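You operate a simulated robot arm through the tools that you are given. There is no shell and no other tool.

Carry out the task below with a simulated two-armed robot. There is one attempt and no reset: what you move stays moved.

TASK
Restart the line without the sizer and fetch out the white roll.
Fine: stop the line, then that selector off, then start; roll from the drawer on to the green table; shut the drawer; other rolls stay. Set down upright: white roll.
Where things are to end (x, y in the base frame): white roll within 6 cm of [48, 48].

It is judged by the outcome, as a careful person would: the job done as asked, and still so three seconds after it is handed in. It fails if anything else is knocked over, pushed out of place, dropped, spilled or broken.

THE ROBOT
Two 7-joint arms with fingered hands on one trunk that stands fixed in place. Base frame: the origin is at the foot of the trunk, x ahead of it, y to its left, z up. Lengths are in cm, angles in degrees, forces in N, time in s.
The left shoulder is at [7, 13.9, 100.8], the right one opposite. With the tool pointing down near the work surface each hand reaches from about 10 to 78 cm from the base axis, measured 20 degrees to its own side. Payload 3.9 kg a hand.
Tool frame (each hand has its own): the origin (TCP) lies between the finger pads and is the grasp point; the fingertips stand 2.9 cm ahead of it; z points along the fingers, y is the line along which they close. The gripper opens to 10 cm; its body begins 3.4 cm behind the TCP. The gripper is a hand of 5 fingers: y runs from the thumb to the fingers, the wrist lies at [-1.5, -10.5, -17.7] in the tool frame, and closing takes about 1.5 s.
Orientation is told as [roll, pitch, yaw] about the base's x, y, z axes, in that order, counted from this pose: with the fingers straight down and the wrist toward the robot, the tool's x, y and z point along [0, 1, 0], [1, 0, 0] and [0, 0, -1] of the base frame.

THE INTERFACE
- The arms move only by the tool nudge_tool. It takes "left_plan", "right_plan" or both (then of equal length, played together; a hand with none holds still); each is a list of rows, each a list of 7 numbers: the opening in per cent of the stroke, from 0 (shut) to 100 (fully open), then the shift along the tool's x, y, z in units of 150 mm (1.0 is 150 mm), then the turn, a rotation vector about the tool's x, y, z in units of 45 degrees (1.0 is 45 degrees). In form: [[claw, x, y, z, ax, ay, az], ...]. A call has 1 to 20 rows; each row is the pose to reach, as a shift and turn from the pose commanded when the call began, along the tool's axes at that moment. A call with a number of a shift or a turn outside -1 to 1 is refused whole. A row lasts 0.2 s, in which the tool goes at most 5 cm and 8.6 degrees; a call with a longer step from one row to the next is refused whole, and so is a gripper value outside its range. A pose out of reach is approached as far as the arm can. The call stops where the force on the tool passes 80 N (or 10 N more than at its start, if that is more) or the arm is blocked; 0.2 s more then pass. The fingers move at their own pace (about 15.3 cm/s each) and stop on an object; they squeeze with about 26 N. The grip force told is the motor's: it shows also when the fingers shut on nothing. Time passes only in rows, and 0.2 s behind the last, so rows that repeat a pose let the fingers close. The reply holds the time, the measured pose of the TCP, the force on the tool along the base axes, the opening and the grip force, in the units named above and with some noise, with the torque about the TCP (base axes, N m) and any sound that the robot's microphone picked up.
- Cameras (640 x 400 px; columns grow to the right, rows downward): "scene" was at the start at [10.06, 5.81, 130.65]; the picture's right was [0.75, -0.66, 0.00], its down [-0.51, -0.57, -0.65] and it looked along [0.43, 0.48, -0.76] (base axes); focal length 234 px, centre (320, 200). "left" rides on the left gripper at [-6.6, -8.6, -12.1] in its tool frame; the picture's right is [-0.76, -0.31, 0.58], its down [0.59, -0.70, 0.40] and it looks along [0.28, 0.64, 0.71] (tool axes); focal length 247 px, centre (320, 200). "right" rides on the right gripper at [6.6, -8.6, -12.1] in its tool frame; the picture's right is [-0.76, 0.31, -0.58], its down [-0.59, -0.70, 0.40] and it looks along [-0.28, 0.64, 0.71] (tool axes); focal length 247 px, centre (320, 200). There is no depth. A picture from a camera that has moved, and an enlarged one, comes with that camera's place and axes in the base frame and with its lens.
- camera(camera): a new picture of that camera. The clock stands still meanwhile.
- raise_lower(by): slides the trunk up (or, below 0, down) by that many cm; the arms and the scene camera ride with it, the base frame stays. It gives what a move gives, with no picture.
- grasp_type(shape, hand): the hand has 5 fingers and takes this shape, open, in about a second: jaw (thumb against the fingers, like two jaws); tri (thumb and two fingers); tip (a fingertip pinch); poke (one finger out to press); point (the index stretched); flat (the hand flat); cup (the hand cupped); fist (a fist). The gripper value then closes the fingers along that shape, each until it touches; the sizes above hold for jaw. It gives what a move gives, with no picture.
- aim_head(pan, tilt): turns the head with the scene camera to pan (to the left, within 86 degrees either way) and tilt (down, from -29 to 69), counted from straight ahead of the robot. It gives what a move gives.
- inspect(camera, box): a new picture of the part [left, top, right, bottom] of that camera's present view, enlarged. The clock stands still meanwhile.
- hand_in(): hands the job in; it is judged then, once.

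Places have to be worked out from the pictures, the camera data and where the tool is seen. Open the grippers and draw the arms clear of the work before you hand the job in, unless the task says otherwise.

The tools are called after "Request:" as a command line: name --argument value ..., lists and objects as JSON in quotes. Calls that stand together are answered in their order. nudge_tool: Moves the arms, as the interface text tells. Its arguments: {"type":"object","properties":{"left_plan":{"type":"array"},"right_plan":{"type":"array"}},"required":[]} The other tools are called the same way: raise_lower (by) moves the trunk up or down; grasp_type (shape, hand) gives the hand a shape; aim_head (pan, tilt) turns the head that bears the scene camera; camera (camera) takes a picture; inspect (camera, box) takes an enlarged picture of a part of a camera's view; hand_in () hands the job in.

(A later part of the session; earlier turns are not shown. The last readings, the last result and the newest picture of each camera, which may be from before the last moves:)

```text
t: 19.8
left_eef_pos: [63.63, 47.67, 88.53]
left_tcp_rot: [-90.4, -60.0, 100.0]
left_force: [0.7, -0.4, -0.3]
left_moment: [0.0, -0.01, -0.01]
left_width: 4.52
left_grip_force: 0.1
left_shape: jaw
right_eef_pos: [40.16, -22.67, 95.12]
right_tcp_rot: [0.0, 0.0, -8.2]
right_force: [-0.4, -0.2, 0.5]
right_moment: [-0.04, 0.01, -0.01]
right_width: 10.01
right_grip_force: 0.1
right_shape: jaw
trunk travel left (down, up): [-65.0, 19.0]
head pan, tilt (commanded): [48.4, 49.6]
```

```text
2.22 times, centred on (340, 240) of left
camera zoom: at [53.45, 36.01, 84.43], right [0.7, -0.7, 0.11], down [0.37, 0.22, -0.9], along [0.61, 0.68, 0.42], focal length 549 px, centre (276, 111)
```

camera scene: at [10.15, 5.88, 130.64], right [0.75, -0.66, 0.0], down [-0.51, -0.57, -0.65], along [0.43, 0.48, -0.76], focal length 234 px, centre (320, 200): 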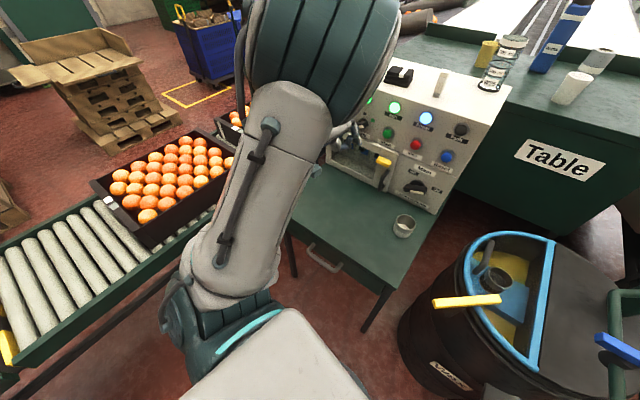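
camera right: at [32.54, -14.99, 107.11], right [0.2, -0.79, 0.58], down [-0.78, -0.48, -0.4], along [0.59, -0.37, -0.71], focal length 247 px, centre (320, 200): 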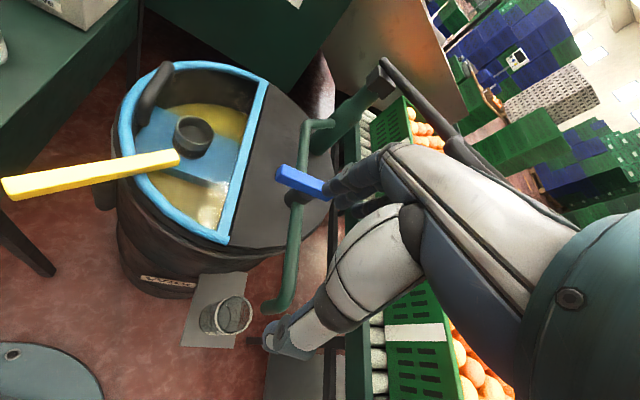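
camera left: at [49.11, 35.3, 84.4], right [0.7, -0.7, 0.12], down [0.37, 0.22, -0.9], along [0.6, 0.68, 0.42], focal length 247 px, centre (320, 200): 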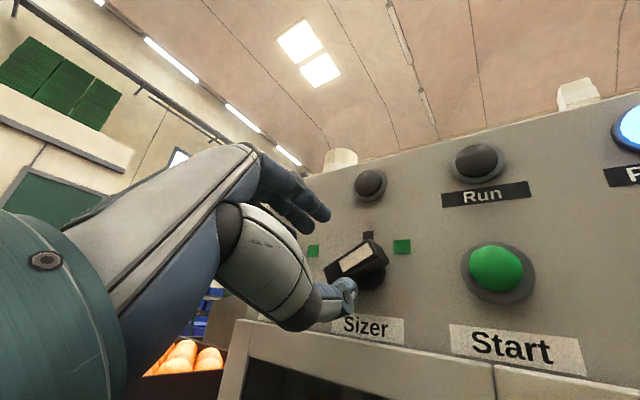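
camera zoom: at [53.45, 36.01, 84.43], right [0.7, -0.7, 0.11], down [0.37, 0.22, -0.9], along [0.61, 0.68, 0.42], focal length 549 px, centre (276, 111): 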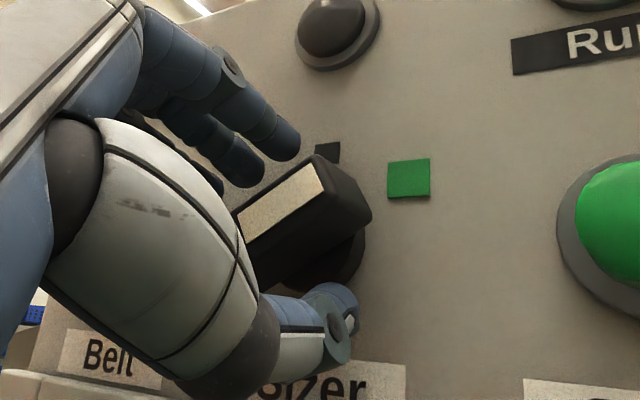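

Still no contact force, and the bar lies between thumb and fingers. Closing the jaw on it now.

Request:
nudge_tool --left_plan '[[30, 0, 0, 0, 0, 0, 0], [20, 0, 0, 0, 0, 0, 0], [10, 0, 0, 0, 0, 0, 0], [0, 0, 0, 0, 0, 0, 0], [0, 0, 0, 0, 0, 0, 0], [0, 0, 0, 0, 0, 0, 0]]'

Request:
inspect --camera "left" --box '[250, 150, 430, 330]'

```text
t: 21.2
left_eef_pos: [63.51, 47.89, 88.44]
left_tcp_rot: [-90.2, -60.0, 99.8]
left_force: [-6.4, -3.3, -4.6]
left_moment: [-0.11, 0.4, -0.22]
left_width: 1.02
left_grip_force: 26.5
left_shape: jaw
right_eef_pos: [40.13, -22.78, 95.03]
right_tcp_rot: [0.0, 0.0, -8.1]
right_force: [0.0, -0.6, -0.1]
right_moment: [-0.01, 0.01, 0.01]
right_width: 10.01
right_grip_force: 0.1
right_shape: jaw
trunk travel left (down, up): [-65.0, 19.0]
head pan, tilt (commanded): [48.4, 49.6]
```

```text
2.22 times, centred on (340, 240) of left
camera zoom: at [53.41, 36.01, 84.41], right [0.7, -0.7, 0.11], down [0.37, 0.22, -0.9], along [0.61, 0.68, 0.42], focal length 549 px, centre (276, 111)
```

zoom: 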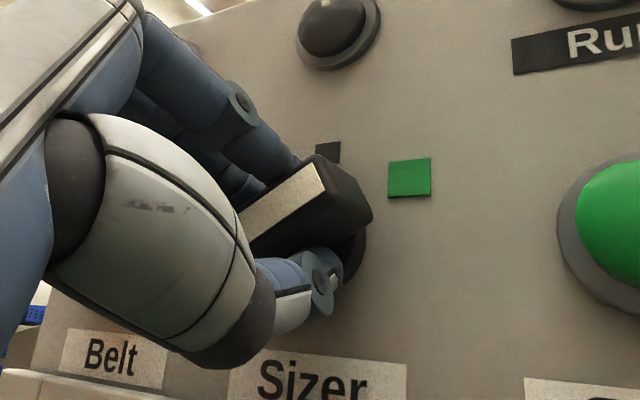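

The bar is gripped at 26 N and the TCP lies right on the knob axis. I'll turn about the tool axis counter-clockwise, 30° first.

Request:
nudge_tool --left_plan '[[0, 0, 0, 0, 0, 0, -0.11], [0, 0, 0, 0, 0, 0, -0.22], [0, 0, 0, 0, 0, 0, -0.33], [0, 0, 0, 0, 0, 0, -0.44], [0, 0, 0, 0, 0, 0, -0.55], [0, 0, 0, 0, 0, 0, -0.667]]'

Request:
inspect --camera "left" --box '[250, 150, 430, 330]'

```text
t: 22.6
left_eef_pos: [63.58, 48.05, 88.62]
left_tcp_rot: [-90.3, -29.9, 99.8]
left_force: [-7.9, -4.9, -8.1]
left_moment: [-0.05, 0.38, -0.22]
left_width: 0.92
left_grip_force: 26.5
left_shape: jaw
right_eef_pos: [39.99, -22.75, 94.94]
right_tcp_rot: [0.0, 0.0, -8.2]
right_force: [-0.2, 0.2, -0.3]
right_moment: [-0.03, -0.01, -0.02]
right_width: 9.99
right_grip_force: 0.1
right_shape: jaw
trunk travel left (down, up): [-65.0, 19.0]
head pan, tilt (commanded): [48.4, 49.6]
```

```text
2.22 times, centred on (340, 240) of left
camera zoom: at [53.51, 35.43, 90.0], right [0.68, -0.54, 0.5], down [0.45, -0.24, -0.86], along [0.59, 0.81, 0.08], focal length 549 px, centre (276, 111)
```

zoom: 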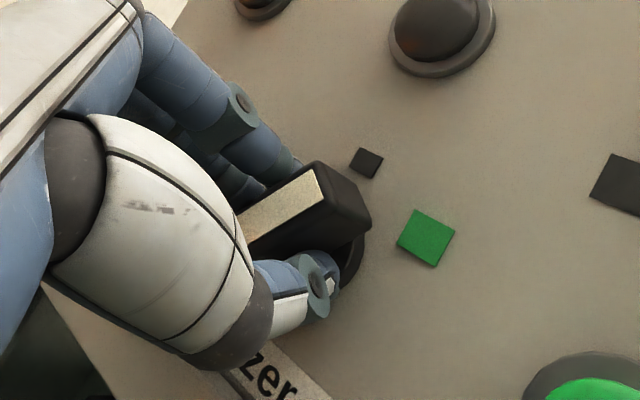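

The knob follows the hand cleanly, now halfway between green and black. Continuing another 30° counter-clockwise.

Request:
nudge_tool --left_plan '[[0, 0, 0, 0, 0, 0, -0.11], [0, 0, 0, 0, 0, 0, -0.22], [0, 0, 0, 0, 0, 0, -0.33], [0, 0, 0, 0, 0, 0, -0.44], [0, 0, 0, 0, 0, 0, -0.55], [0, 0, 0, 0, 0, 0, -0.667]]'

Request:
inspect --camera "left" --box '[250, 150, 430, 330]'

```text
t: 24.0
left_eef_pos: [63.49, 48.1, 88.43]
left_tcp_rot: [-90.1, 0.1, 99.6]
left_force: [-8.2, 0.2, -10.5]
left_moment: [-0.1, 0.35, -0.02]
left_width: 0.91
left_grip_force: 25.8
left_shape: jaw
right_eef_pos: [40.14, -22.66, 95.0]
right_tcp_rot: [-0.1, 0.1, -8.2]
right_force: [0.1, 0.2, 0.3]
right_moment: [-0.02, 0.02, 0.02]
right_width: 9.99
right_grip_force: 0.1
right_shape: jaw
trunk travel left (down, up): [-65.0, 19.0]
head pan, tilt (commanded): [48.4, 49.6]
```

```text
2.22 times, centred on (340, 240) of left
camera zoom: at [53.14, 37.64, 95.1], right [0.62, -0.2, 0.76], down [0.51, -0.63, -0.59], along [0.6, 0.75, -0.28], focal length 549 px, centre (276, 111)
```

zoom: 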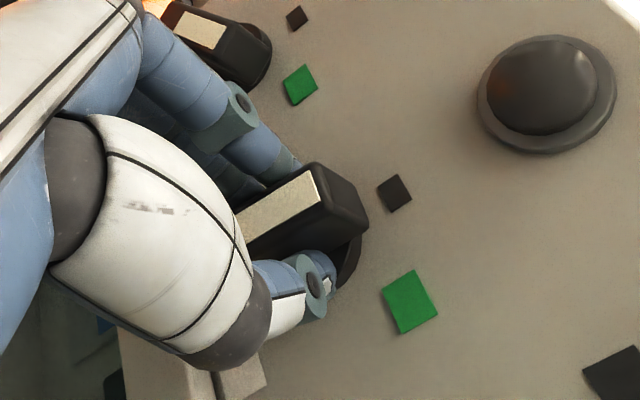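

The bar now points at the black square. I'll open the jaw, back straight off, and look at where the selector rests.

Request:
nudge_tool --left_plan '[[30, 0, 0, 0, 0, 0, 0], [45, 0, 0, 0, 0, 0, 0], [45, 0, 0, 0, 0, 0, 0], [45, 0, 0, -0.1, 0, 0, 0], [45, 0, 0, -0.3, 0, 0, 0], [45, 0, 0, -0.5, 0, 0, 0]]'

Request:
camera --camera "left"

Request:
inspect --camera "left" --box '[280, 130, 460, 310]'

```text
t: 25.4
left_eef_pos: [56.23, 46.68, 88.51]
left_tcp_rot: [-90.3, 0.0, 99.7]
left_force: [0.8, 0.1, 0.2]
left_moment: [0.03, -0.02, 0.02]
left_width: 4.48
left_grip_force: 0.1
left_shape: jaw
right_eef_pos: [40.06, -22.83, 95.07]
right_tcp_rot: [0.0, 0.0, -8.3]
right_force: [-0.9, 0.6, 0.1]
right_moment: [-0.01, 0.0, 0.01]
right_width: 9.96
right_grip_force: 0.0
right_shape: jaw
trunk travel left (down, up): [-65.0, 19.0]
head pan, tilt (commanded): [48.4, 49.6]
```

```text
taken
camera left: at [45.79, 36.31, 95.12], right [0.62, -0.21, 0.76], down [0.51, -0.63, -0.59], along [0.6, 0.75, -0.28], focal length 247 px, centre (320, 200)
```

left: 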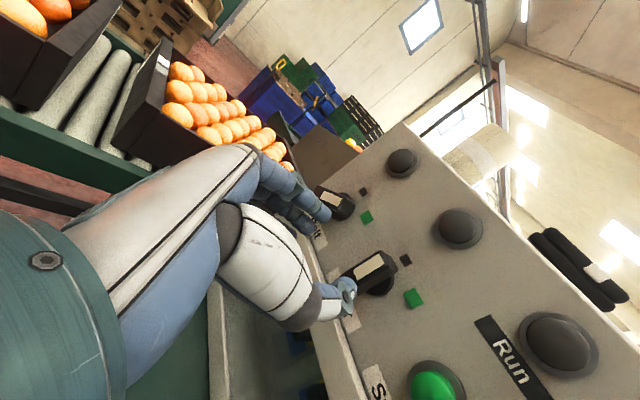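

```text
2.22 times, centred on (370, 220) of left
camera zoom: at [45.79, 36.31, 95.12], right [0.62, -0.21, 0.76], down [0.51, -0.63, -0.59], along [0.6, 0.75, -0.28], focal length 549 px, centre (209, 156)
```

zoom: 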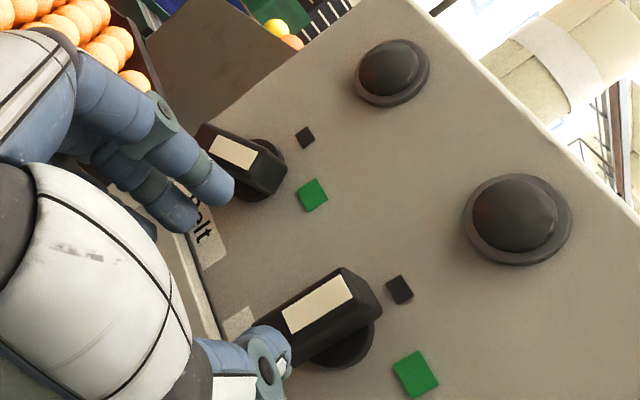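

By ray-plane check the Sizer stripe now points within about 0–7° of vertical, at its black square (off), while Belt still points to green. To be sure it is fully off before starting, I'll regrip and try about 8° more, watching for a stop.

Request:
nudge_tool --left_plan '[[45, 0, 0, 0.2, 0, 0, 0], [45, 0, 0, 0.4, 0, 0, 0], [45, 0, 0, 0.5, 0, 0, 0], [25, 0, 0, 0.5, 0, 0, 0], [10, 0, 0, 0.5, 0, 0, 0], [0, 0, 0, 0.5, 0, 0, 0], [0, 0, 0, 0.5, 0, 0, 0], [0, 0, 0, 0.5, 0, 0, 0]]'

Request:
inspect --camera "left" --box '[250, 150, 430, 330]'

```text
t: 27.2
left_eef_pos: [63.54, 47.91, 88.63]
left_tcp_rot: [-90.1, -0.1, 99.6]
left_force: [-1.4, -2.9, -1.1]
left_moment: [-0.05, 0.05, -0.26]
left_width: 0.96
left_grip_force: 26.4
left_shape: jaw
right_eef_pos: [40.09, -22.82, 95.07]
right_tcp_rot: [0.0, 0.0, -8.2]
right_force: [-0.2, 0.5, -0.5]
right_moment: [-0.01, 0.01, -0.01]
right_width: 10.01
right_grip_force: 0.2
right_shape: jaw
trunk travel left (down, up): [-65.0, 19.0]
head pan, tilt (commanded): [48.4, 49.6]
```

```text
2.22 times, centred on (340, 240) of left
camera zoom: at [53.06, 37.55, 95.12], right [0.62, -0.21, 0.76], down [0.51, -0.63, -0.59], along [0.6, 0.75, -0.28], focal length 549 px, centre (276, 111)
```

zoom: 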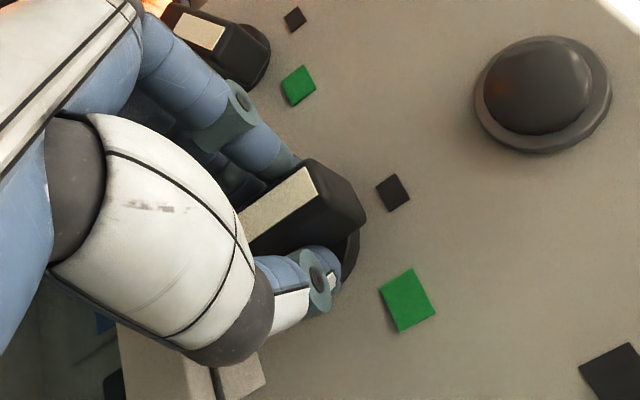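

Regripped at 0.96 cm. Turning another 8° counter-clockwise and watching the torque.

Request:
nudge_tool --left_plan '[[0, 0, 0, 0, 0, 0, -0.06], [0, 0, 0, 0, 0, 0, -0.12], [0, 0, 0, 0, 0, 0, -0.18], [0, 0, 0, 0, 0, 0, -0.18]]'

Request:
inspect --camera "left" --box '[250, 150, 430, 330]'

```text
t: 28.2
left_eef_pos: [63.51, 47.95, 88.61]
left_tcp_rot: [-90.3, 8.1, 99.7]
left_force: [-2.5, 0.9, 1.3]
left_moment: [0.17, 0.07, 0.05]
left_width: 0.87
left_grip_force: 25.6
left_shape: jaw
right_eef_pos: [40.06, -22.66, 94.95]
right_tcp_rot: [0.0, 0.0, -8.2]
right_force: [-1.1, -1.0, 0.5]
right_moment: [0.01, 0.01, -0.02]
right_width: 9.97
right_grip_force: 0.0
right_shape: jaw
trunk travel left (down, up): [-65.0, 19.0]
head pan, tilt (commanded): [48.4, 49.6]
```

```text
2.22 times, centred on (340, 240) of left
camera zoom: at [52.9, 38.56, 96.33], right [0.6, -0.1, 0.8], down [0.53, -0.7, -0.48], along [0.6, 0.71, -0.37], focal length 549 px, centre (276, 111)
```

zoom: 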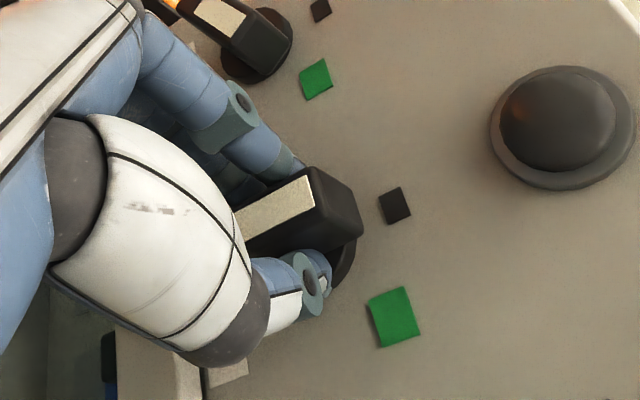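

The torque rose to +0.17 N·m and the bar slipped slightly in the grip, so the selector is at its end stop. I'll release, back off and look.

Request:
nudge_tool --left_plan '[[30, 0, 0, 0, 0, 0, 0], [45, 0, 0, 0, 0, 0, 0], [45, 0, 0, 0, 0, 0, 0], [45, 0, 0, -0.1, 0, 0, 0], [45, 0, 0, -0.3, 0, 0, 0], [45, 0, 0, -0.5, 0, 0, 0]]'

Request:
inspect --camera "left" --box '[280, 130, 460, 310]'

```text
t: 29.6
left_eef_pos: [56.06, 46.68, 88.59]
left_tcp_rot: [-90.3, 8.1, 99.6]
left_force: [-1.5, 0.4, 0.3]
left_moment: [0.01, -0.01, -0.01]
left_width: 4.46
left_grip_force: 0.0
left_shape: jaw
right_eef_pos: [40.05, -22.74, 95.05]
right_tcp_rot: [0.0, -0.1, -8.3]
right_force: [0.3, 1.1, 0.1]
right_moment: [-0.01, -0.04, -0.01]
right_width: 9.96
right_grip_force: 0.1
right_shape: jaw
trunk travel left (down, up): [-65.0, 19.0]
head pan, tilt (commanded): [48.4, 49.6]
```

```text
2.22 times, centred on (370, 220) of left
camera zoom: at [45.43, 37.3, 96.28], right [0.6, -0.1, 0.8], down [0.53, -0.7, -0.48], along [0.6, 0.71, -0.37], focal length 549 px, centre (209, 156)
```

zoom: 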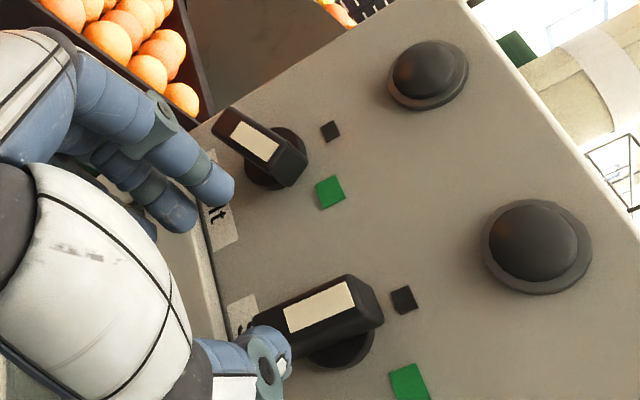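

Sizer now points squarely at black (off) and Belt is unchanged. Next I set poke again and turn the hand back upright, angled so the curled fingers stay clear of the Sizer knob, ready to press Start.

Request:
grasp_type --hand "left" --shape "poke"

Request:
nudge_tool --left_plan '[[0, -0.019, -0.044, -0.058, -0.017, 0.044, 0.177], [0, -0.038, -0.088, -0.115, -0.035, 0.088, 0.354], [0, -0.058, -0.131, -0.173, -0.052, 0.131, 0.532], [0, -0.077, -0.175, -0.23, -0.069, 0.175, 0.709]]'

Request:
nudge_tool --left_plan '[[0, 0, 0, 0, -0.017, 0.044, 0.177], [0, 0, 0, 0, -0.035, 0.088, 0.354], [0, 0, 0, 0, -0.052, 0.131, 0.532], [0, 0, 0, 0, -0.069, 0.175, 0.709]]'

Request:
nudge_tool --left_plan '[[0, 0, 0, 0, -0.017, 0.044, 0.177], [0, 0, 0, 0, -0.035, 0.088, 0.354], [0, 0, 0, 0, -0.052, 0.131, 0.532], [0, 0, 0, 0, -0.069, 0.175, 0.709]]'

Request:
camera --camera "left"

```text
t: 30.5
left_eef_pos: [56.31, 46.67, 88.49]
left_tcp_rot: [-90.2, 8.1, 99.5]
left_force: [-0.3, -1.2, 0.1]
left_moment: [-0.01, 0.02, 0.0]
left_width: 0.01
left_grip_force: 0.0
left_shape: poke
right_eef_pos: [40.13, -22.7, 94.96]
right_tcp_rot: [0.0, 0.0, -8.3]
right_force: [-0.1, -0.7, 0.1]
right_moment: [0.01, 0.02, 0.02]
right_width: 10.03
right_grip_force: 0.0
right_shape: jaw
trunk travel left (down, up): [-65.0, 19.0]
head pan, tilt (commanded): [48.4, 49.6]
```

```text
t: 31.5
left_eef_pos: [53.32, 43.63, 89.99]
left_tcp_rot: [-82.4, -24.1, 100.6]
left_force: [-0.6, 0.1, -0.4]
left_moment: [0.01, -0.02, -0.01]
left_width: 0.02
left_grip_force: 0.1
left_shape: poke
right_eef_pos: [40.06, -22.78, 94.92]
right_tcp_rot: [0.0, 0.0, -8.2]
right_force: [1.1, 0.6, 0.4]
right_moment: [-0.02, 0.01, 0.02]
right_width: 9.98
right_grip_force: 0.1
right_shape: jaw
trunk travel left (down, up): [-65.0, 19.0]
head pan, tilt (commanded): [48.4, 49.6]
```

```text
t: 32.5
left_eef_pos: [53.32, 43.7, 90.11]
left_tcp_rot: [-70.4, -55.7, 94.7]
left_force: [-0.1, 0.6, -0.1]
left_moment: [0.02, -0.05, 0.01]
left_width: 0.0
left_grip_force: 0.1
left_shape: poke
right_eef_pos: [40.11, -22.76, 94.94]
right_tcp_rot: [0.0, 0.0, -8.3]
right_force: [0.2, 0.1, 0.1]
right_moment: [0.02, 0.02, 0.0]
right_width: 9.99
right_grip_force: 0.0
right_shape: jaw
trunk travel left (down, up): [-65.0, 19.0]
head pan, tilt (commanded): [48.4, 49.6]
```

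```text
t: 33.5
left_eef_pos: [53.29, 43.73, 90.05]
left_tcp_rot: [4.8, -79.8, 24.8]
left_force: [0.3, -0.3, 0.4]
left_moment: [-0.01, 0.0, -0.03]
left_width: 0.0
left_grip_force: 0.0
left_shape: poke
right_eef_pos: [40.13, -22.71, 94.97]
right_tcp_rot: [0.0, 0.0, -8.2]
right_force: [0.1, -0.3, -0.4]
right_moment: [-0.03, -0.03, 0.01]
right_width: 10.01
right_grip_force: 0.0
right_shape: jaw
trunk travel left (down, up): [-65.0, 19.0]
head pan, tilt (commanded): [48.4, 49.6]
```

```text
taken
camera left: at [44.86, 31.49, 83.69], right [0.82, -0.4, -0.41], down [-0.06, 0.65, -0.75], along [0.57, 0.64, 0.51], focal length 247 px, centre (320, 200)
```

left: 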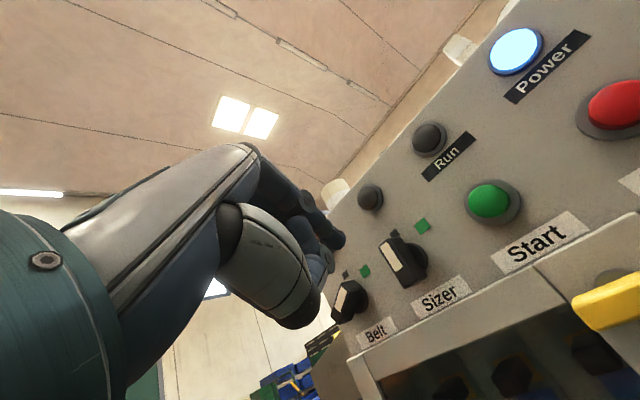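

The orientation is right, and in this view Sizer points at black and Belt at green. I'll slide the fingertip to about 5 cm in front of the green Start button.

Request:
nudge_tool --left_plan '[[0, -0.165, 0.002, 0, 0, 0, 0], [0, -0.33, 0.004, 0.04, 0, 0, 0], [0, -0.495, 0.006, 0.1, 0, 0, 0], [0, -0.66, 0.007, 0.173, 0, 0, 0]]'

Request:
camera --camera "left"

```text
t: 34.5
left_eef_pos: [60.54, 36.2, 89.36]
left_tcp_rot: [4.5, -79.8, 25.1]
left_force: [0.0, 0.2, 0.0]
left_moment: [0.01, 0.02, -0.02]
left_width: 0.0
left_grip_force: 0.0
left_shape: poke
right_eef_pos: [40.06, -22.79, 95.07]
right_tcp_rot: [0.0, 0.1, -8.2]
right_force: [0.7, 0.0, -0.1]
right_moment: [0.0, 0.0, 0.02]
right_width: 9.98
right_grip_force: 0.2
right_shape: jaw
trunk travel left (down, up): [-65.0, 19.0]
head pan, tilt (commanded): [48.4, 49.6]
```

```text
taken
camera left: at [52.08, 23.99, 83.11], right [0.82, -0.4, -0.41], down [-0.06, 0.65, -0.75], along [0.57, 0.64, 0.51], focal length 247 px, centre (320, 200)
```

left: 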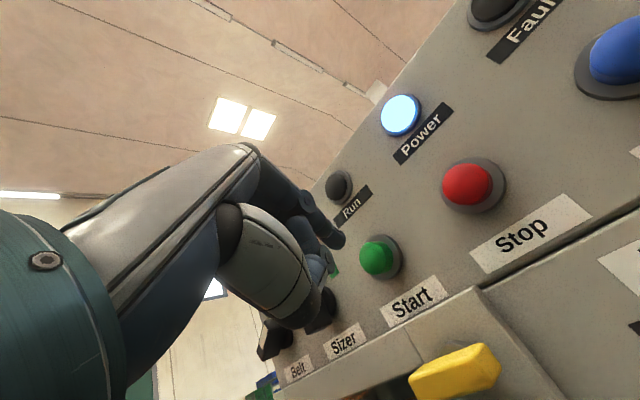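

Start lies right on the finger's line, about 5–6 cm ahead. Advancing 4 cm and then creeping.

Request:
nudge_tool --left_plan '[[0, 0, 0, 0.1, 0, 0, 0], [0, 0, 0, 0.2, 0, 0, 0], [0, 0, 0, 0.28, 0, 0, 0]]'

Request:
inspect --camera "left" --box '[250, 150, 450, 350]'

```text
t: 35.3
left_eef_pos: [64.12, 38.32, 88.62]
left_tcp_rot: [4.1, -79.8, 25.4]
left_force: [0.1, 0.3, -0.1]
left_moment: [0.04, -0.04, -0.01]
left_width: 0.0
left_grip_force: 0.1
left_shape: poke
right_eef_pos: [40.15, -22.63, 95.07]
right_tcp_rot: [0.0, 0.0, -8.2]
right_force: [-0.5, -0.4, 0.0]
right_moment: [0.0, -0.04, -0.01]
right_width: 10.0
right_grip_force: 0.1
right_shape: jaw
trunk travel left (down, up): [-65.0, 19.0]
head pan, tilt (commanded): [48.4, 49.6]
```

```text
2.00 times, centred on (350, 250) of left
camera zoom: at [55.66, 26.15, 82.34], right [0.82, -0.4, -0.41], down [-0.06, 0.65, -0.75], along [0.57, 0.64, 0.51], focal length 494 px, centre (260, 100)
```

zoom: 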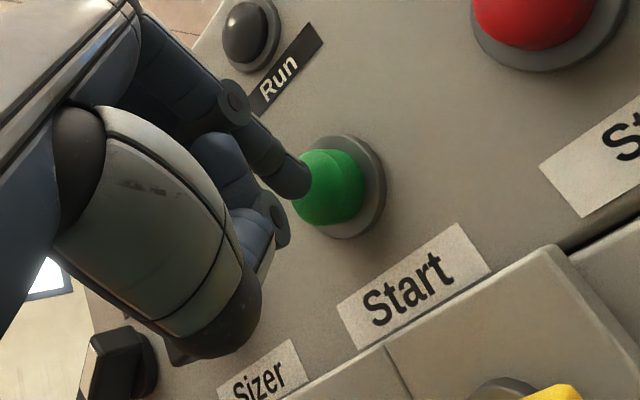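

The tip is just short of the green cap and the hand is clear of Sizer. Creeping in.

Request:
nudge_tool --left_plan '[[0, 0, 0, 0.03, 0, 0, 0], [0, 0, 0, 0.06, 0, 0, 0], [0, 0, 0, 0.08, 0, 0, 0]]'

```text
t: 36.1
left_eef_pos: [64.95, 39.01, 88.59]
left_tcp_rot: [4.4, -79.9, 25.3]
left_force: [-2.0, -1.9, -0.1]
left_moment: [-0.04, -0.01, -0.07]
left_width: 0.0
left_grip_force: 0.1
left_shape: poke
right_eef_pos: [40.07, -22.75, 95.03]
right_tcp_rot: [0.0, 0.0, -8.2]
right_force: [0.2, -0.2, 0.2]
right_moment: [0.0, 0.0, -0.01]
right_width: 10.01
right_grip_force: 0.0
right_shape: jaw
trunk travel left (down, up): [-65.0, 19.0]
head pan, tilt (commanded): [48.4, 49.6]
heard: click
```

I heard a click with about 3 N. I'll back off 6 cm and check the lamps.

Request:
nudge_tool --left_plan '[[0, 0, 0, -0.1, 0, 0, 0], [0, 0, 0, -0.25, 0, 0, 0], [0, 0, 0, -0.42, 0, 0, 0]]'

Request:
camera --camera "left"

Request:
inspect --camera "scene" --box '[250, 50, 500, 250]'

```text
t: 36.9
left_eef_pos: [59.61, 35.83, 89.88]
left_tcp_rot: [4.2, -80.0, 25.4]
left_force: [0.1, 0.0, -0.1]
left_moment: [-0.04, -0.04, 0.02]
left_width: 0.0
left_grip_force: 0.0
left_shape: poke
right_eef_pos: [40.05, -22.74, 95.03]
right_tcp_rot: [0.1, 0.0, -8.2]
right_force: [0.3, 0.9, -0.8]
right_moment: [0.0, -0.03, -0.01]
right_width: 9.98
right_grip_force: 0.1
right_shape: jaw
trunk travel left (down, up): [-65.0, 19.0]
head pan, tilt (commanded): [48.4, 49.6]
```

```text
taken
camera left: at [51.24, 23.8, 83.5], right [0.82, -0.4, -0.41], down [-0.06, 0.65, -0.75], along [0.57, 0.64, 0.51], focal length 247 px, centre (320, 200)
```

left: 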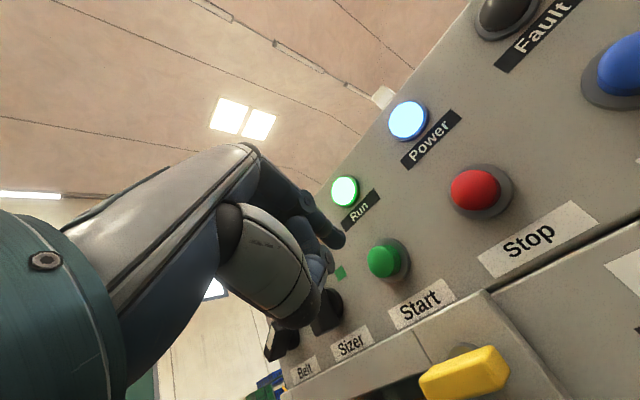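

```text
2.00 times, centred on (375, 150) of scene
camera zoom: at [10.02, 5.77, 130.66], right [0.75, -0.66, 0.0], down [-0.51, -0.57, -0.65], along [0.43, 0.48, -0.76], focal length 467 px, centre (210, 300)
```

zoom: 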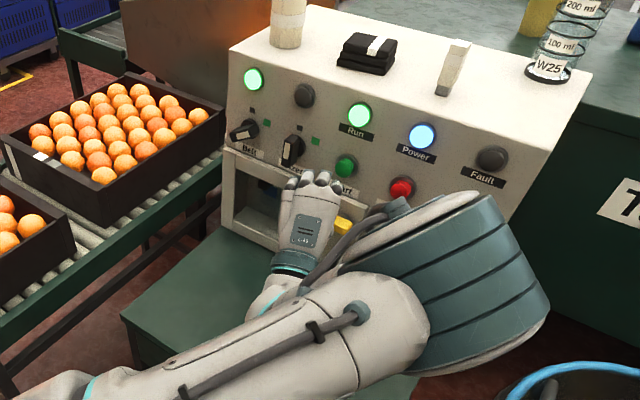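

Belt and Run lamps are lit, the Sizer lamp is dark: the line has restarted without the sizer. Now I'll draw the left hand back from the panel and turn it fingers-down for the drawer.

Request:
nudge_tool --left_plan '[[0, 0, 0, -0.2, 0, 0, 0], [0, 0, 0, -0.43, 0, 0, 0], [0, 0, 0, -0.66, 0, 0, 0], [0, 0, 0, -0.86, 0, 0, 0]]'

Request:
nudge_tool --left_plan '[[0, 0.05, 0.1, 0, 0.18, 0, 0], [0, 0.1, 0.2, 0, 0.36, 0, 0], [0, 0.15, 0.3, 0, 0.54, 0, 0], [0, 0.2, 0.4, 0, 0.72, 0, 0], [0, 0.25, 0.5, 0, 0.89, 0, 0]]'

Request:
camera --camera "scene"

Request:
camera --camera "left"

```text
t: 37.9
left_eef_pos: [48.1, 30.51, 91.14]
left_tcp_rot: [3.8, -78.7, 27.3]
left_force: [0.1, 1.2, 0.0]
left_moment: [0.01, 0.0, -0.01]
left_width: 0.0
left_grip_force: 0.1
left_shape: poke
right_eef_pos: [40.05, -22.65, 95.06]
right_tcp_rot: [0.0, -0.1, -8.2]
right_force: [-0.2, -0.2, 0.4]
right_moment: [-0.05, -0.02, 0.02]
right_width: 10.01
right_grip_force: 0.0
right_shape: jaw
trunk travel left (down, up): [-65.0, 19.0]
head pan, tilt (commanded): [48.4, 49.6]
```

```text
t: 39.1
left_eef_pos: [49.91, 35.73, 96.31]
left_tcp_rot: [-1.0, -39.5, 30.3]
left_force: [0.2, 0.7, -0.3]
left_moment: [0.01, 0.0, -0.05]
left_width: 0.0
left_grip_force: 0.0
left_shape: poke
left hand out of reach, approached as far as the arm can: row 2, 3, 4, 5
right_eef_pos: [40.16, -22.53, 95.05]
right_tcp_rot: [-0.2, 0.0, -8.1]
right_force: [-0.3, 0.3, 0.5]
right_moment: [-0.06, 0.01, -0.01]
right_width: 10.0
right_grip_force: 0.0
right_shape: jaw
trunk travel left (down, up): [-65.0, 19.0]
head pan, tilt (commanded): [48.4, 49.6]
```

```text
taken
camera scene: at [10.07, 6.27, 130.63], right [0.75, -0.66, 0.0], down [-0.51, -0.57, -0.65], along [0.43, 0.48, -0.76], focal length 234 px, centre (320, 200)
```

scene: 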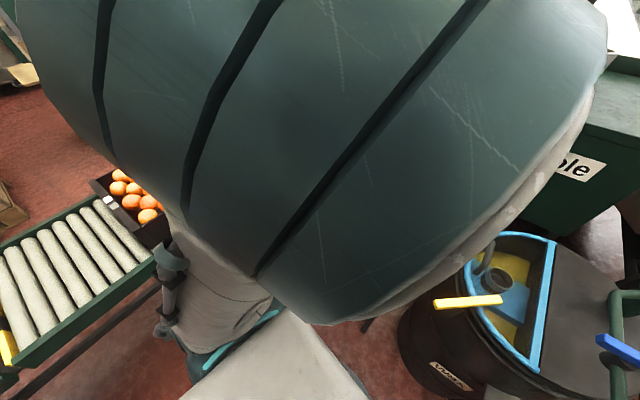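

```text
taken
camera left: at [40.73, 23.0, 100.33], right [0.49, -0.6, -0.63], down [-0.54, 0.36, -0.76], along [0.68, 0.71, -0.15], focal length 247 px, centre (320, 200)
```

left: 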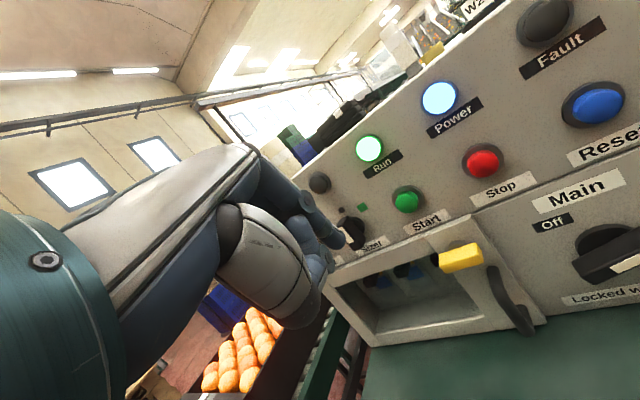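

The folded left elbow now blocks the head camera. Raising the trunk will give the arm room to work fingers-down at the drawer, so I lift it 15 cm (the arms ride along, nothing is above them).

Request:
raise_lower --by 15

Request:
nudge_tool --left_plan '[[0, 0.0, 0.0, 0.15, 0.15, 0, 0], [0, 0.0, 0.0, 0.3, 0.3, 0, 0], [0, 0.0, -0.05, 0.45, 0.45, 0, 0], [0, 0.0, -0.1, 0.6, 0.6, 0, 0], [0, 0.0, -0.15, 0.75, 0.75, 0, 0], [0, 0.0, -0.2, 0.9, 0.88, 0, 0]]'

Request:
camera --camera "scene"

Request:
camera --camera "left"

```text
t: 40.9
left_eef_pos: [49.76, 35.45, 111.13]
left_tcp_rot: [-0.3, -39.1, 30.0]
left_force: [-0.4, 0.0, 0.1]
left_moment: [0.01, 0.0, -0.01]
left_width: 0.0
left_grip_force: 0.1
left_shape: poke
right_eef_pos: [40.1, -22.94, 109.93]
right_tcp_rot: [0.0, 0.1, -8.2]
right_force: [-0.4, -0.6, -0.3]
right_moment: [-0.01, 0.03, 0.0]
right_width: 10.01
right_grip_force: 0.1
right_shape: jaw
trunk travel left (down, up): [-80.0, 4.0]
head pan, tilt (commanded): [48.4, 49.6]
```

```text
t: 42.2
left_eef_pos: [55.38, 38.79, 98.96]
left_tcp_rot: [0.7, -0.1, 29.6]
left_force: [0.3, -0.8, 0.3]
left_moment: [0.0, -0.01, -0.02]
left_width: 0.01
left_grip_force: 0.1
left_shape: poke
right_eef_pos: [40.37, -22.7, 109.87]
right_tcp_rot: [-0.1, 0.2, -8.1]
right_force: [-0.1, 1.5, 0.1]
right_moment: [0.0, 0.03, 0.01]
right_width: 10.0
right_grip_force: 0.0
right_shape: jaw
trunk travel left (down, up): [-80.0, 4.0]
head pan, tilt (commanded): [48.4, 49.6]
```

```text
taken
camera scene: at [10.19, 5.9, 145.64], right [0.75, -0.66, 0.0], down [-0.51, -0.57, -0.65], along [0.43, 0.48, -0.76], focal length 234 px, centre (320, 200)
```

scene: 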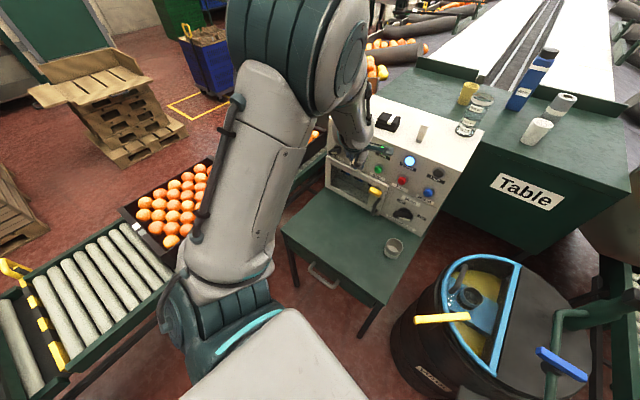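

```text
taken
camera left: at [51.29, 28.74, 111.01], right [0.1, -0.8, -0.59], down [-0.9, 0.17, -0.39], along [0.41, 0.57, -0.71], focal length 247 px, centre (320, 200)
```

left: 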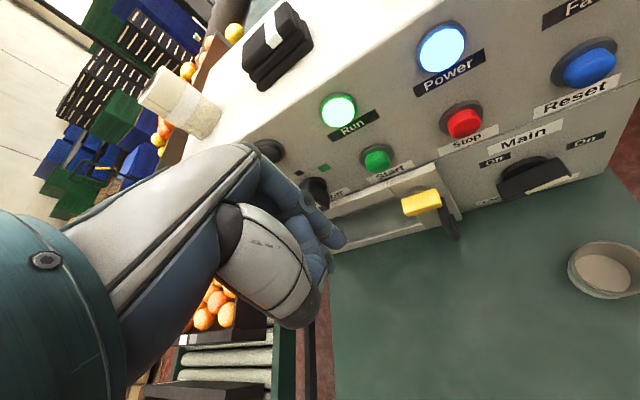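

The scene camera now sees the small table and drawer handle, and the hand points down at (55, 39, 99). I'll zoom on the table and handle to measure them.

Request:
inspect --camera "scene" --box '[260, 150, 460, 350]'

Request:
inspect --camera "scene" --box '[270, 220, 390, 320]'

```text
2.00 times, centred on (360, 250) of scene
camera zoom: at [10.19, 5.9, 145.64], right [0.75, -0.66, 0.0], down [-0.51, -0.57, -0.65], along [0.43, 0.48, -0.76], focal length 467 px, centre (240, 100)
```

zoom: 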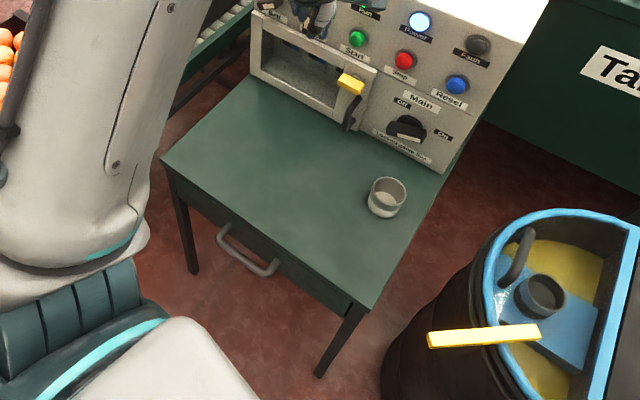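

```text
4.00 times, centred on (330, 270) of scene
camera zoom: at [10.19, 5.9, 145.64], right [0.75, -0.66, 0.0], down [-0.51, -0.57, -0.65], along [0.43, 0.48, -0.76], focal length 934 px, centre (280, -80)
```

zoom: 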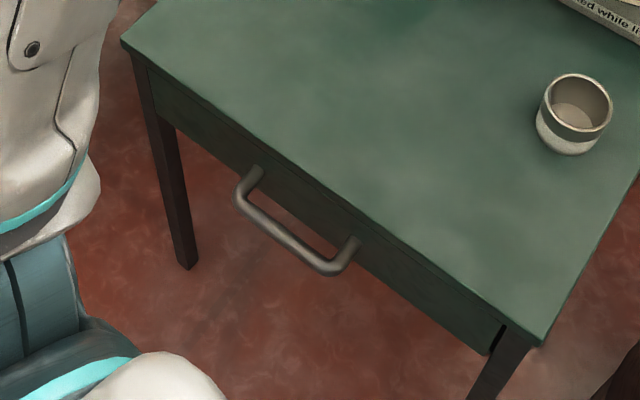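

The handle bar triangulates to (33.7, 31.4, 57.3), about 11.7 cm wide and 4 cm in front of the table edge; the table top is at z ≈ 63.5 and the cup is far off at (61, 20). I'll raise the trunk the last 4 cm, set the left hand to jaw, and lower it over the empty table.

Request:
raise_lower --by 4

Request:
grasp_type --hand "left" --shape "jaw"

Request:
nudge_tool --left_plan '[[35, 0.04, -0.04, 0.187, 0, 0, 0.089], [35, 0.08, -0.08, 0.373, 0, 0, 0.178], [35, 0.11, -0.12, 0.56, 0, 0, 0.267], [35, 0.15, -0.16, 0.747, 0, 0, 0.355], [35, 0.19, -0.199, 0.933, 0, 0, 0.444]]'

Request:
camera --camera "scene"

```text
t: 43.1
left_eef_pos: [55.35, 38.59, 103.04]
left_tcp_rot: [0.7, -0.2, 29.6]
left_force: [0.3, -0.1, 0.6]
left_moment: [-0.02, 0.0, -0.03]
left_width: 0.02
left_grip_force: 0.0
left_shape: poke
right_eef_pos: [40.11, -22.76, 113.96]
right_tcp_rot: [0.0, 0.0, -8.2]
right_force: [0.0, -0.1, -1.1]
right_moment: [-0.02, 0.0, 0.0]
right_width: 9.98
right_grip_force: 0.2
right_shape: jaw
trunk travel left (down, up): [-84.0, 0.0]
head pan, tilt (commanded): [48.4, 49.6]
```

```text
t: 44.0
left_eef_pos: [55.34, 38.6, 103.19]
left_tcp_rot: [0.7, -0.3, 29.6]
left_force: [-0.3, 0.6, 0.0]
left_moment: [0.03, -0.03, -0.01]
left_width: 10.0
left_grip_force: 0.0
left_shape: jaw
right_eef_pos: [40.1, -22.66, 114.08]
right_tcp_rot: [0.1, -0.1, -8.2]
right_force: [-0.3, -0.1, 0.3]
right_moment: [0.01, -0.01, 0.01]
right_width: 9.99
right_grip_force: 0.0
right_shape: jaw
trunk travel left (down, up): [-84.0, 0.0]
head pan, tilt (commanded): [48.4, 49.6]
```

```text
t: 45.2
left_eef_pos: [51.37, 39.86, 89.1]
left_tcp_rot: [0.7, 0.0, 9.5]
left_force: [0.2, 0.8, -0.7]
left_moment: [-0.01, 0.0, 0.0]
left_width: 3.51
left_grip_force: 0.1
left_shape: jaw
right_eef_pos: [40.07, -22.6, 114.0]
right_tcp_rot: [-0.1, 0.0, -8.2]
right_force: [-0.8, 0.7, -0.1]
right_moment: [0.02, 0.02, 0.01]
right_width: 9.97
right_grip_force: 0.1
right_shape: jaw
trunk travel left (down, up): [-84.0, 0.0]
head pan, tilt (commanded): [48.4, 49.6]
```

```text
taken
camera scene: at [10.08, 5.95, 149.65], right [0.75, -0.66, 0.0], down [-0.51, -0.57, -0.65], along [0.43, 0.48, -0.76], focal length 234 px, centre (320, 200)
```

scene: 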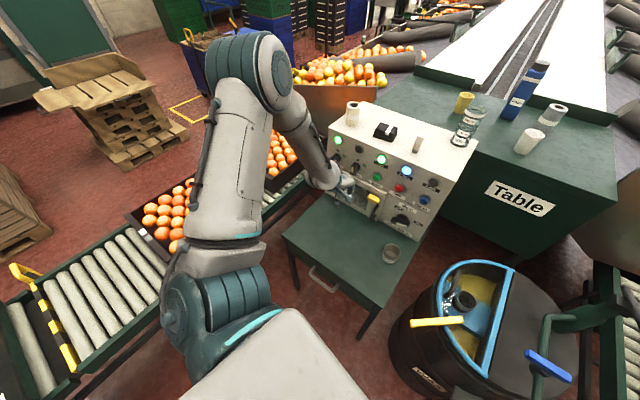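

Hand fingers-down at (51, 40, 89) with yaw 10 parallel to the handle. I'll lower it to about z = 74 and bring it back toward the table's front edge.

Request:
nudge_tool --left_plan '[[35, -0.035, -0.106, 0.2, 0, 0, 0], [35, -0.07, -0.212, 0.4, 0, 0, 0], [35, -0.105, -0.317, 0.6, 0, 0, 0], [35, -0.14, -0.423, 0.8, 0, 0, 0], [35, -0.175, -0.529, 1.0, 0, 0, 0]]'

Request:
camera --camera "left"

Request:
camera --camera "scene"

```text
t: 46.4
left_eef_pos: [43.94, 36.1, 73.77]
left_tcp_rot: [0.8, 0.0, 9.7]
left_force: [-0.2, -0.1, -0.4]
left_moment: [-0.04, -0.01, 0.01]
left_width: 3.53
left_grip_force: 0.1
left_shape: jaw
right_eef_pos: [40.17, -22.68, 114.0]
right_tcp_rot: [0.1, 0.1, -8.1]
right_force: [0.6, 0.2, -0.8]
right_moment: [-0.06, -0.01, -0.03]
right_width: 10.01
right_grip_force: 0.1
right_shape: jaw
trunk travel left (down, up): [-84.0, 0.0]
head pan, tilt (commanded): [48.4, 49.6]
```

```text
taken
camera left: at [36.6, 28.19, 85.92], right [-0.18, -0.79, -0.59], down [-0.79, 0.47, -0.39], along [0.58, 0.4, -0.71], focal length 247 px, centre (320, 200)
```

left: 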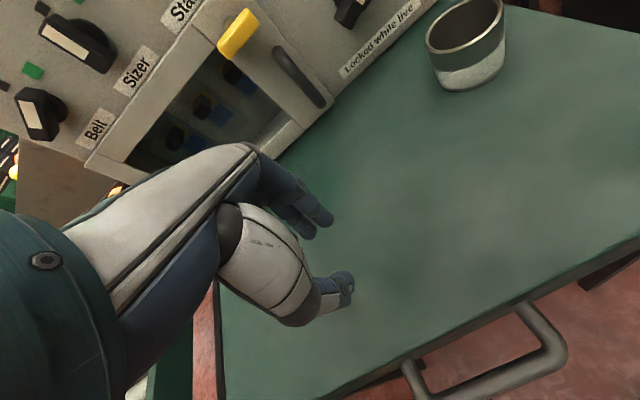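

```text
taken
camera scene: at [10.12, 5.83, 149.65], right [0.75, -0.66, 0.0], down [-0.51, -0.57, -0.65], along [0.43, 0.48, -0.76], focal length 234 px, centre (320, 200)
```

scene: 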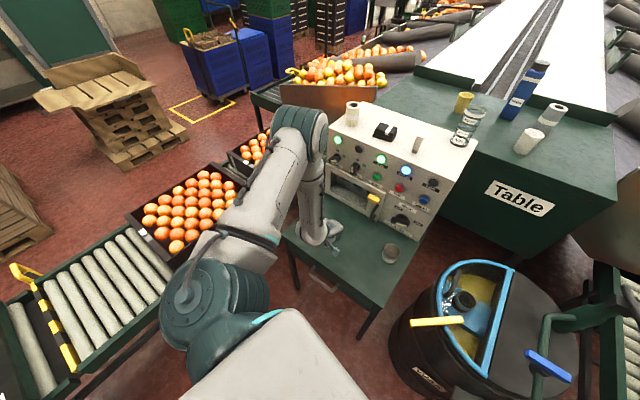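

The handle is confirmed near (34, 31, 57) from the left camera too. I'll hover the hand above it, tilted 10° so the knuckles stay clear of the table edge.

Request:
nudge_tool --left_plan '[[35, -0.049, -0.18, 0.05, -0.055, 0, 0], [35, -0.098, -0.36, 0.12, -0.11, 0, 0], [35, -0.146, -0.54, 0.2, -0.165, 0, 0], [35, -0.195, -0.723, 0.367, -0.222, 0, 0]]'

Request:
camera --camera "left"

Request:
inspect --camera "scene" --box '[240, 180, 420, 340]'

```text
t: 47.4
left_eef_pos: [33.5, 31.63, 68.34]
left_tcp_rot: [0.8, -10.0, 9.5]
left_force: [0.5, 0.4, -0.6]
left_moment: [0.06, 0.0, 0.02]
left_width: 3.53
left_grip_force: 0.1
left_shape: jaw
right_eef_pos: [40.24, -22.78, 114.05]
right_tcp_rot: [0.0, -0.1, -8.1]
right_force: [-0.7, -0.1, -0.8]
right_moment: [0.02, 0.02, 0.01]
right_width: 9.96
right_grip_force: 0.0
right_shape: jaw
trunk travel left (down, up): [-84.0, 0.0]
head pan, tilt (commanded): [48.4, 49.6]
```

```text
taken
camera left: at [24.28, 23.25, 78.72], right [-0.07, -0.77, -0.63], down [-0.71, 0.48, -0.51], along [0.7, 0.41, -0.59], focal length 247 px, centre (320, 200)
```

left: 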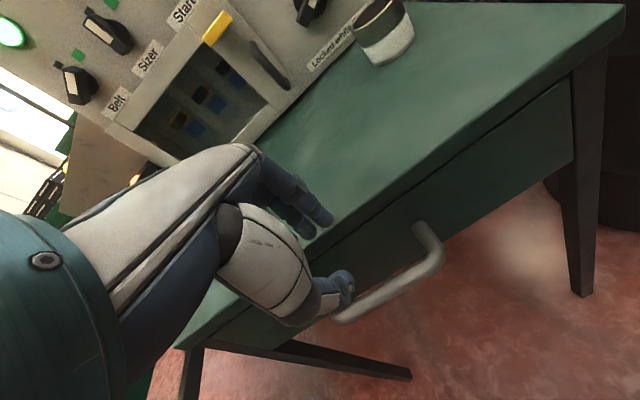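

```text
2.50 times, centred on (330, 260) of scene
camera zoom: at [10.09, 5.81, 149.66], right [0.75, -0.66, 0.0], down [-0.51, -0.57, -0.65], along [0.43, 0.48, -0.76], focal length 584 px, centre (295, 50)
```

zoom: 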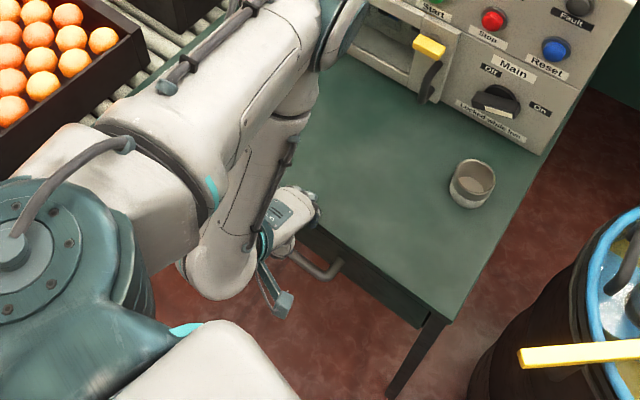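

The TCP is right over the bar (n 38.4 vs bar 38.4). I'll descend 6 cm, check, then the rest.

Request:
nudge_tool --left_plan '[[35, 0, -0.023, 0.138, 0, 0, 0], [35, 0, -0.046, 0.276, 0, 0, 0], [35, 0, -0.069, 0.414, 0, 0, 0]]'

Request:
inspect --camera "left" --box '[220, 150, 480, 350]'

```text
t: 48.2
left_eef_pos: [33.26, 31.57, 62.4]
left_tcp_rot: [1.0, -10.0, 9.5]
left_force: [-17.3, -2.8, 17.6]
left_moment: [0.38, -1.02, 0.21]
left_width: 3.31
left_grip_force: 0.0
left_shape: jaw
right_eef_pos: [39.64, -22.84, 114.15]
right_tcp_rot: [0.1, -0.2, -8.2]
right_force: [-0.9, -0.1, -0.6]
right_moment: [0.0, -0.01, -0.02]
right_width: 10.0
right_grip_force: 0.1
right_shape: jaw
trunk travel left (down, up): [-84.0, 0.0]
head pan, tilt (commanded): [48.4, 49.6]
```

```text
2.00 times, centred on (350, 250) of left
camera zoom: at [24.01, 23.26, 72.79], right [-0.07, -0.77, -0.63], down [-0.71, 0.48, -0.51], along [0.7, 0.42, -0.59], focal length 494 px, centre (260, 100)
```

zoom: 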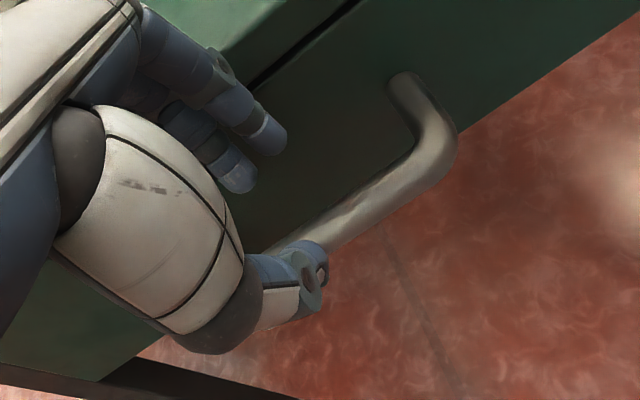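

At z = 62.4 the fingers ran onto the table's front edge (about 17 N back and up), so a straight-down approach is too tight. I'll back off and come in at 45° from the front and above, fingers over the bar and thumb beneath.

Request:
nudge_tool --left_plan '[[35, 0, -0.05, -0.1, 0, 0, 0], [35, 0, -0.2, -0.25, 0, 0, 0], [35, 0, -0.35, -0.256, -0.1, 0, 0], [35, 0, -0.456, -0.256, -0.25, 0, 0], [35, 0, -0.456, -0.256, -0.42, 0, 0], [35, 0, -0.456, -0.256, -0.6, 0, 0], [35, 0, -0.456, -0.256, -0.778, 0, 0]]'

Request:
camera --camera "left"

Request:
inspect --camera "scene" --box '[240, 180, 420, 340]'

```text
t: 49.8
left_eef_pos: [26.3, 30.31, 64.78]
left_tcp_rot: [1.0, -45.1, 8.8]
left_force: [-0.2, 0.6, 0.8]
left_moment: [0.03, 0.01, -0.01]
left_width: 3.51
left_grip_force: 0.1
left_shape: jaw
right_eef_pos: [40.03, -22.78, 114.13]
right_tcp_rot: [0.0, 0.0, -8.2]
right_force: [-0.5, 0.1, 0.9]
right_moment: [-0.02, -0.01, 0.0]
right_width: 9.99
right_grip_force: 0.1
right_shape: jaw
trunk travel left (down, up): [-84.0, 0.0]
head pan, tilt (commanded): [48.4, 49.6]
```

```text
taken
camera left: at [13.02, 21.41, 67.24], right [0.31, -0.71, -0.63], down [-0.31, 0.56, -0.77], along [0.9, 0.44, -0.04], focal length 247 px, centre (320, 200)
```

left: 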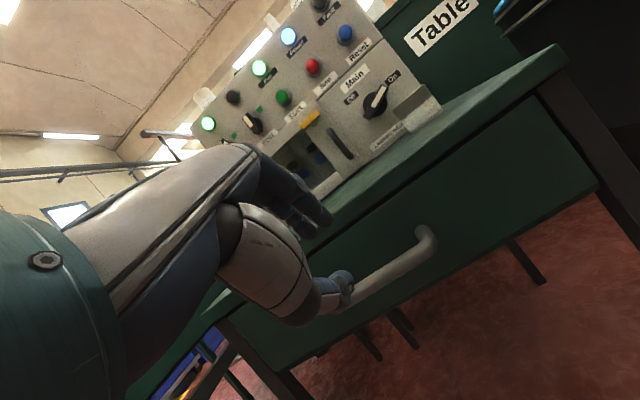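

```text
2.50 times, centred on (330, 260) of scene
camera zoom: at [9.98, 5.79, 149.66], right [0.75, -0.66, 0.0], down [-0.51, -0.57, -0.65], along [0.43, 0.48, -0.76], focal length 584 px, centre (295, 50)
```

zoom: 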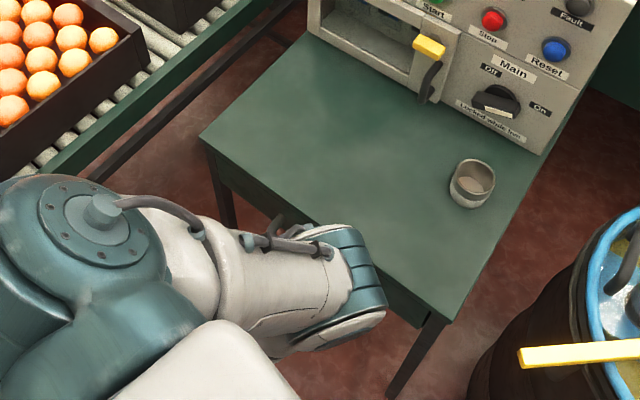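

This front view of the drawer puts the bar at about (33.8, 31.6, 57), right along my tool axis, about 10 cm ahead. Advancing 7 cm first.

Request:
nudge_tool --left_plan '[[35, 0, 0, 0.16, 0, 0, 0], [35, 0.005, -0.005, 0.32, 0, 0, 0], [35, 0.009, -0.01, 0.467, 0, 0, 0]]'

Request:
inspect --camera "left" --box '[220, 150, 480, 350]'

```text
t: 50.6
left_eef_pos: [31.16, 31.42, 59.64]
left_tcp_rot: [1.1, -45.0, 8.9]
left_force: [-0.5, 0.4, 0.9]
left_moment: [-0.01, -0.02, -0.01]
left_width: 3.51
left_grip_force: 0.0
left_shape: jaw
right_eef_pos: [40.08, -22.69, 114.0]
right_tcp_rot: [0.0, 0.0, -8.2]
right_force: [-0.4, -0.6, -0.5]
right_moment: [0.0, -0.01, 0.0]
right_width: 10.0
right_grip_force: 0.0
right_shape: jaw
trunk travel left (down, up): [-84.0, 0.0]
head pan, tilt (commanded): [48.4, 49.6]
```

```text
2.00 times, centred on (350, 250) of left
camera zoom: at [17.9, 22.53, 62.17], right [0.31, -0.71, -0.63], down [-0.31, 0.55, -0.77], along [0.9, 0.44, -0.05], focal length 494 px, centre (260, 100)
```

zoom: 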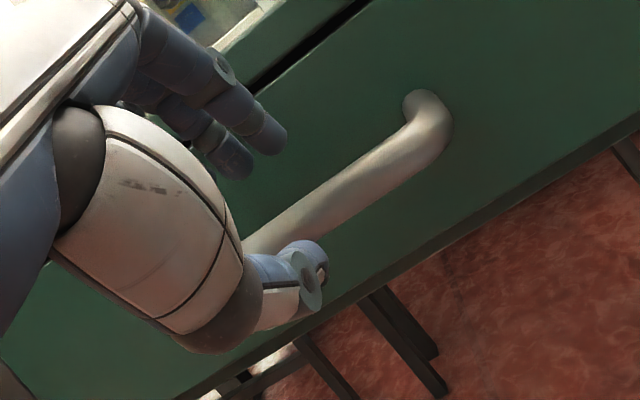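

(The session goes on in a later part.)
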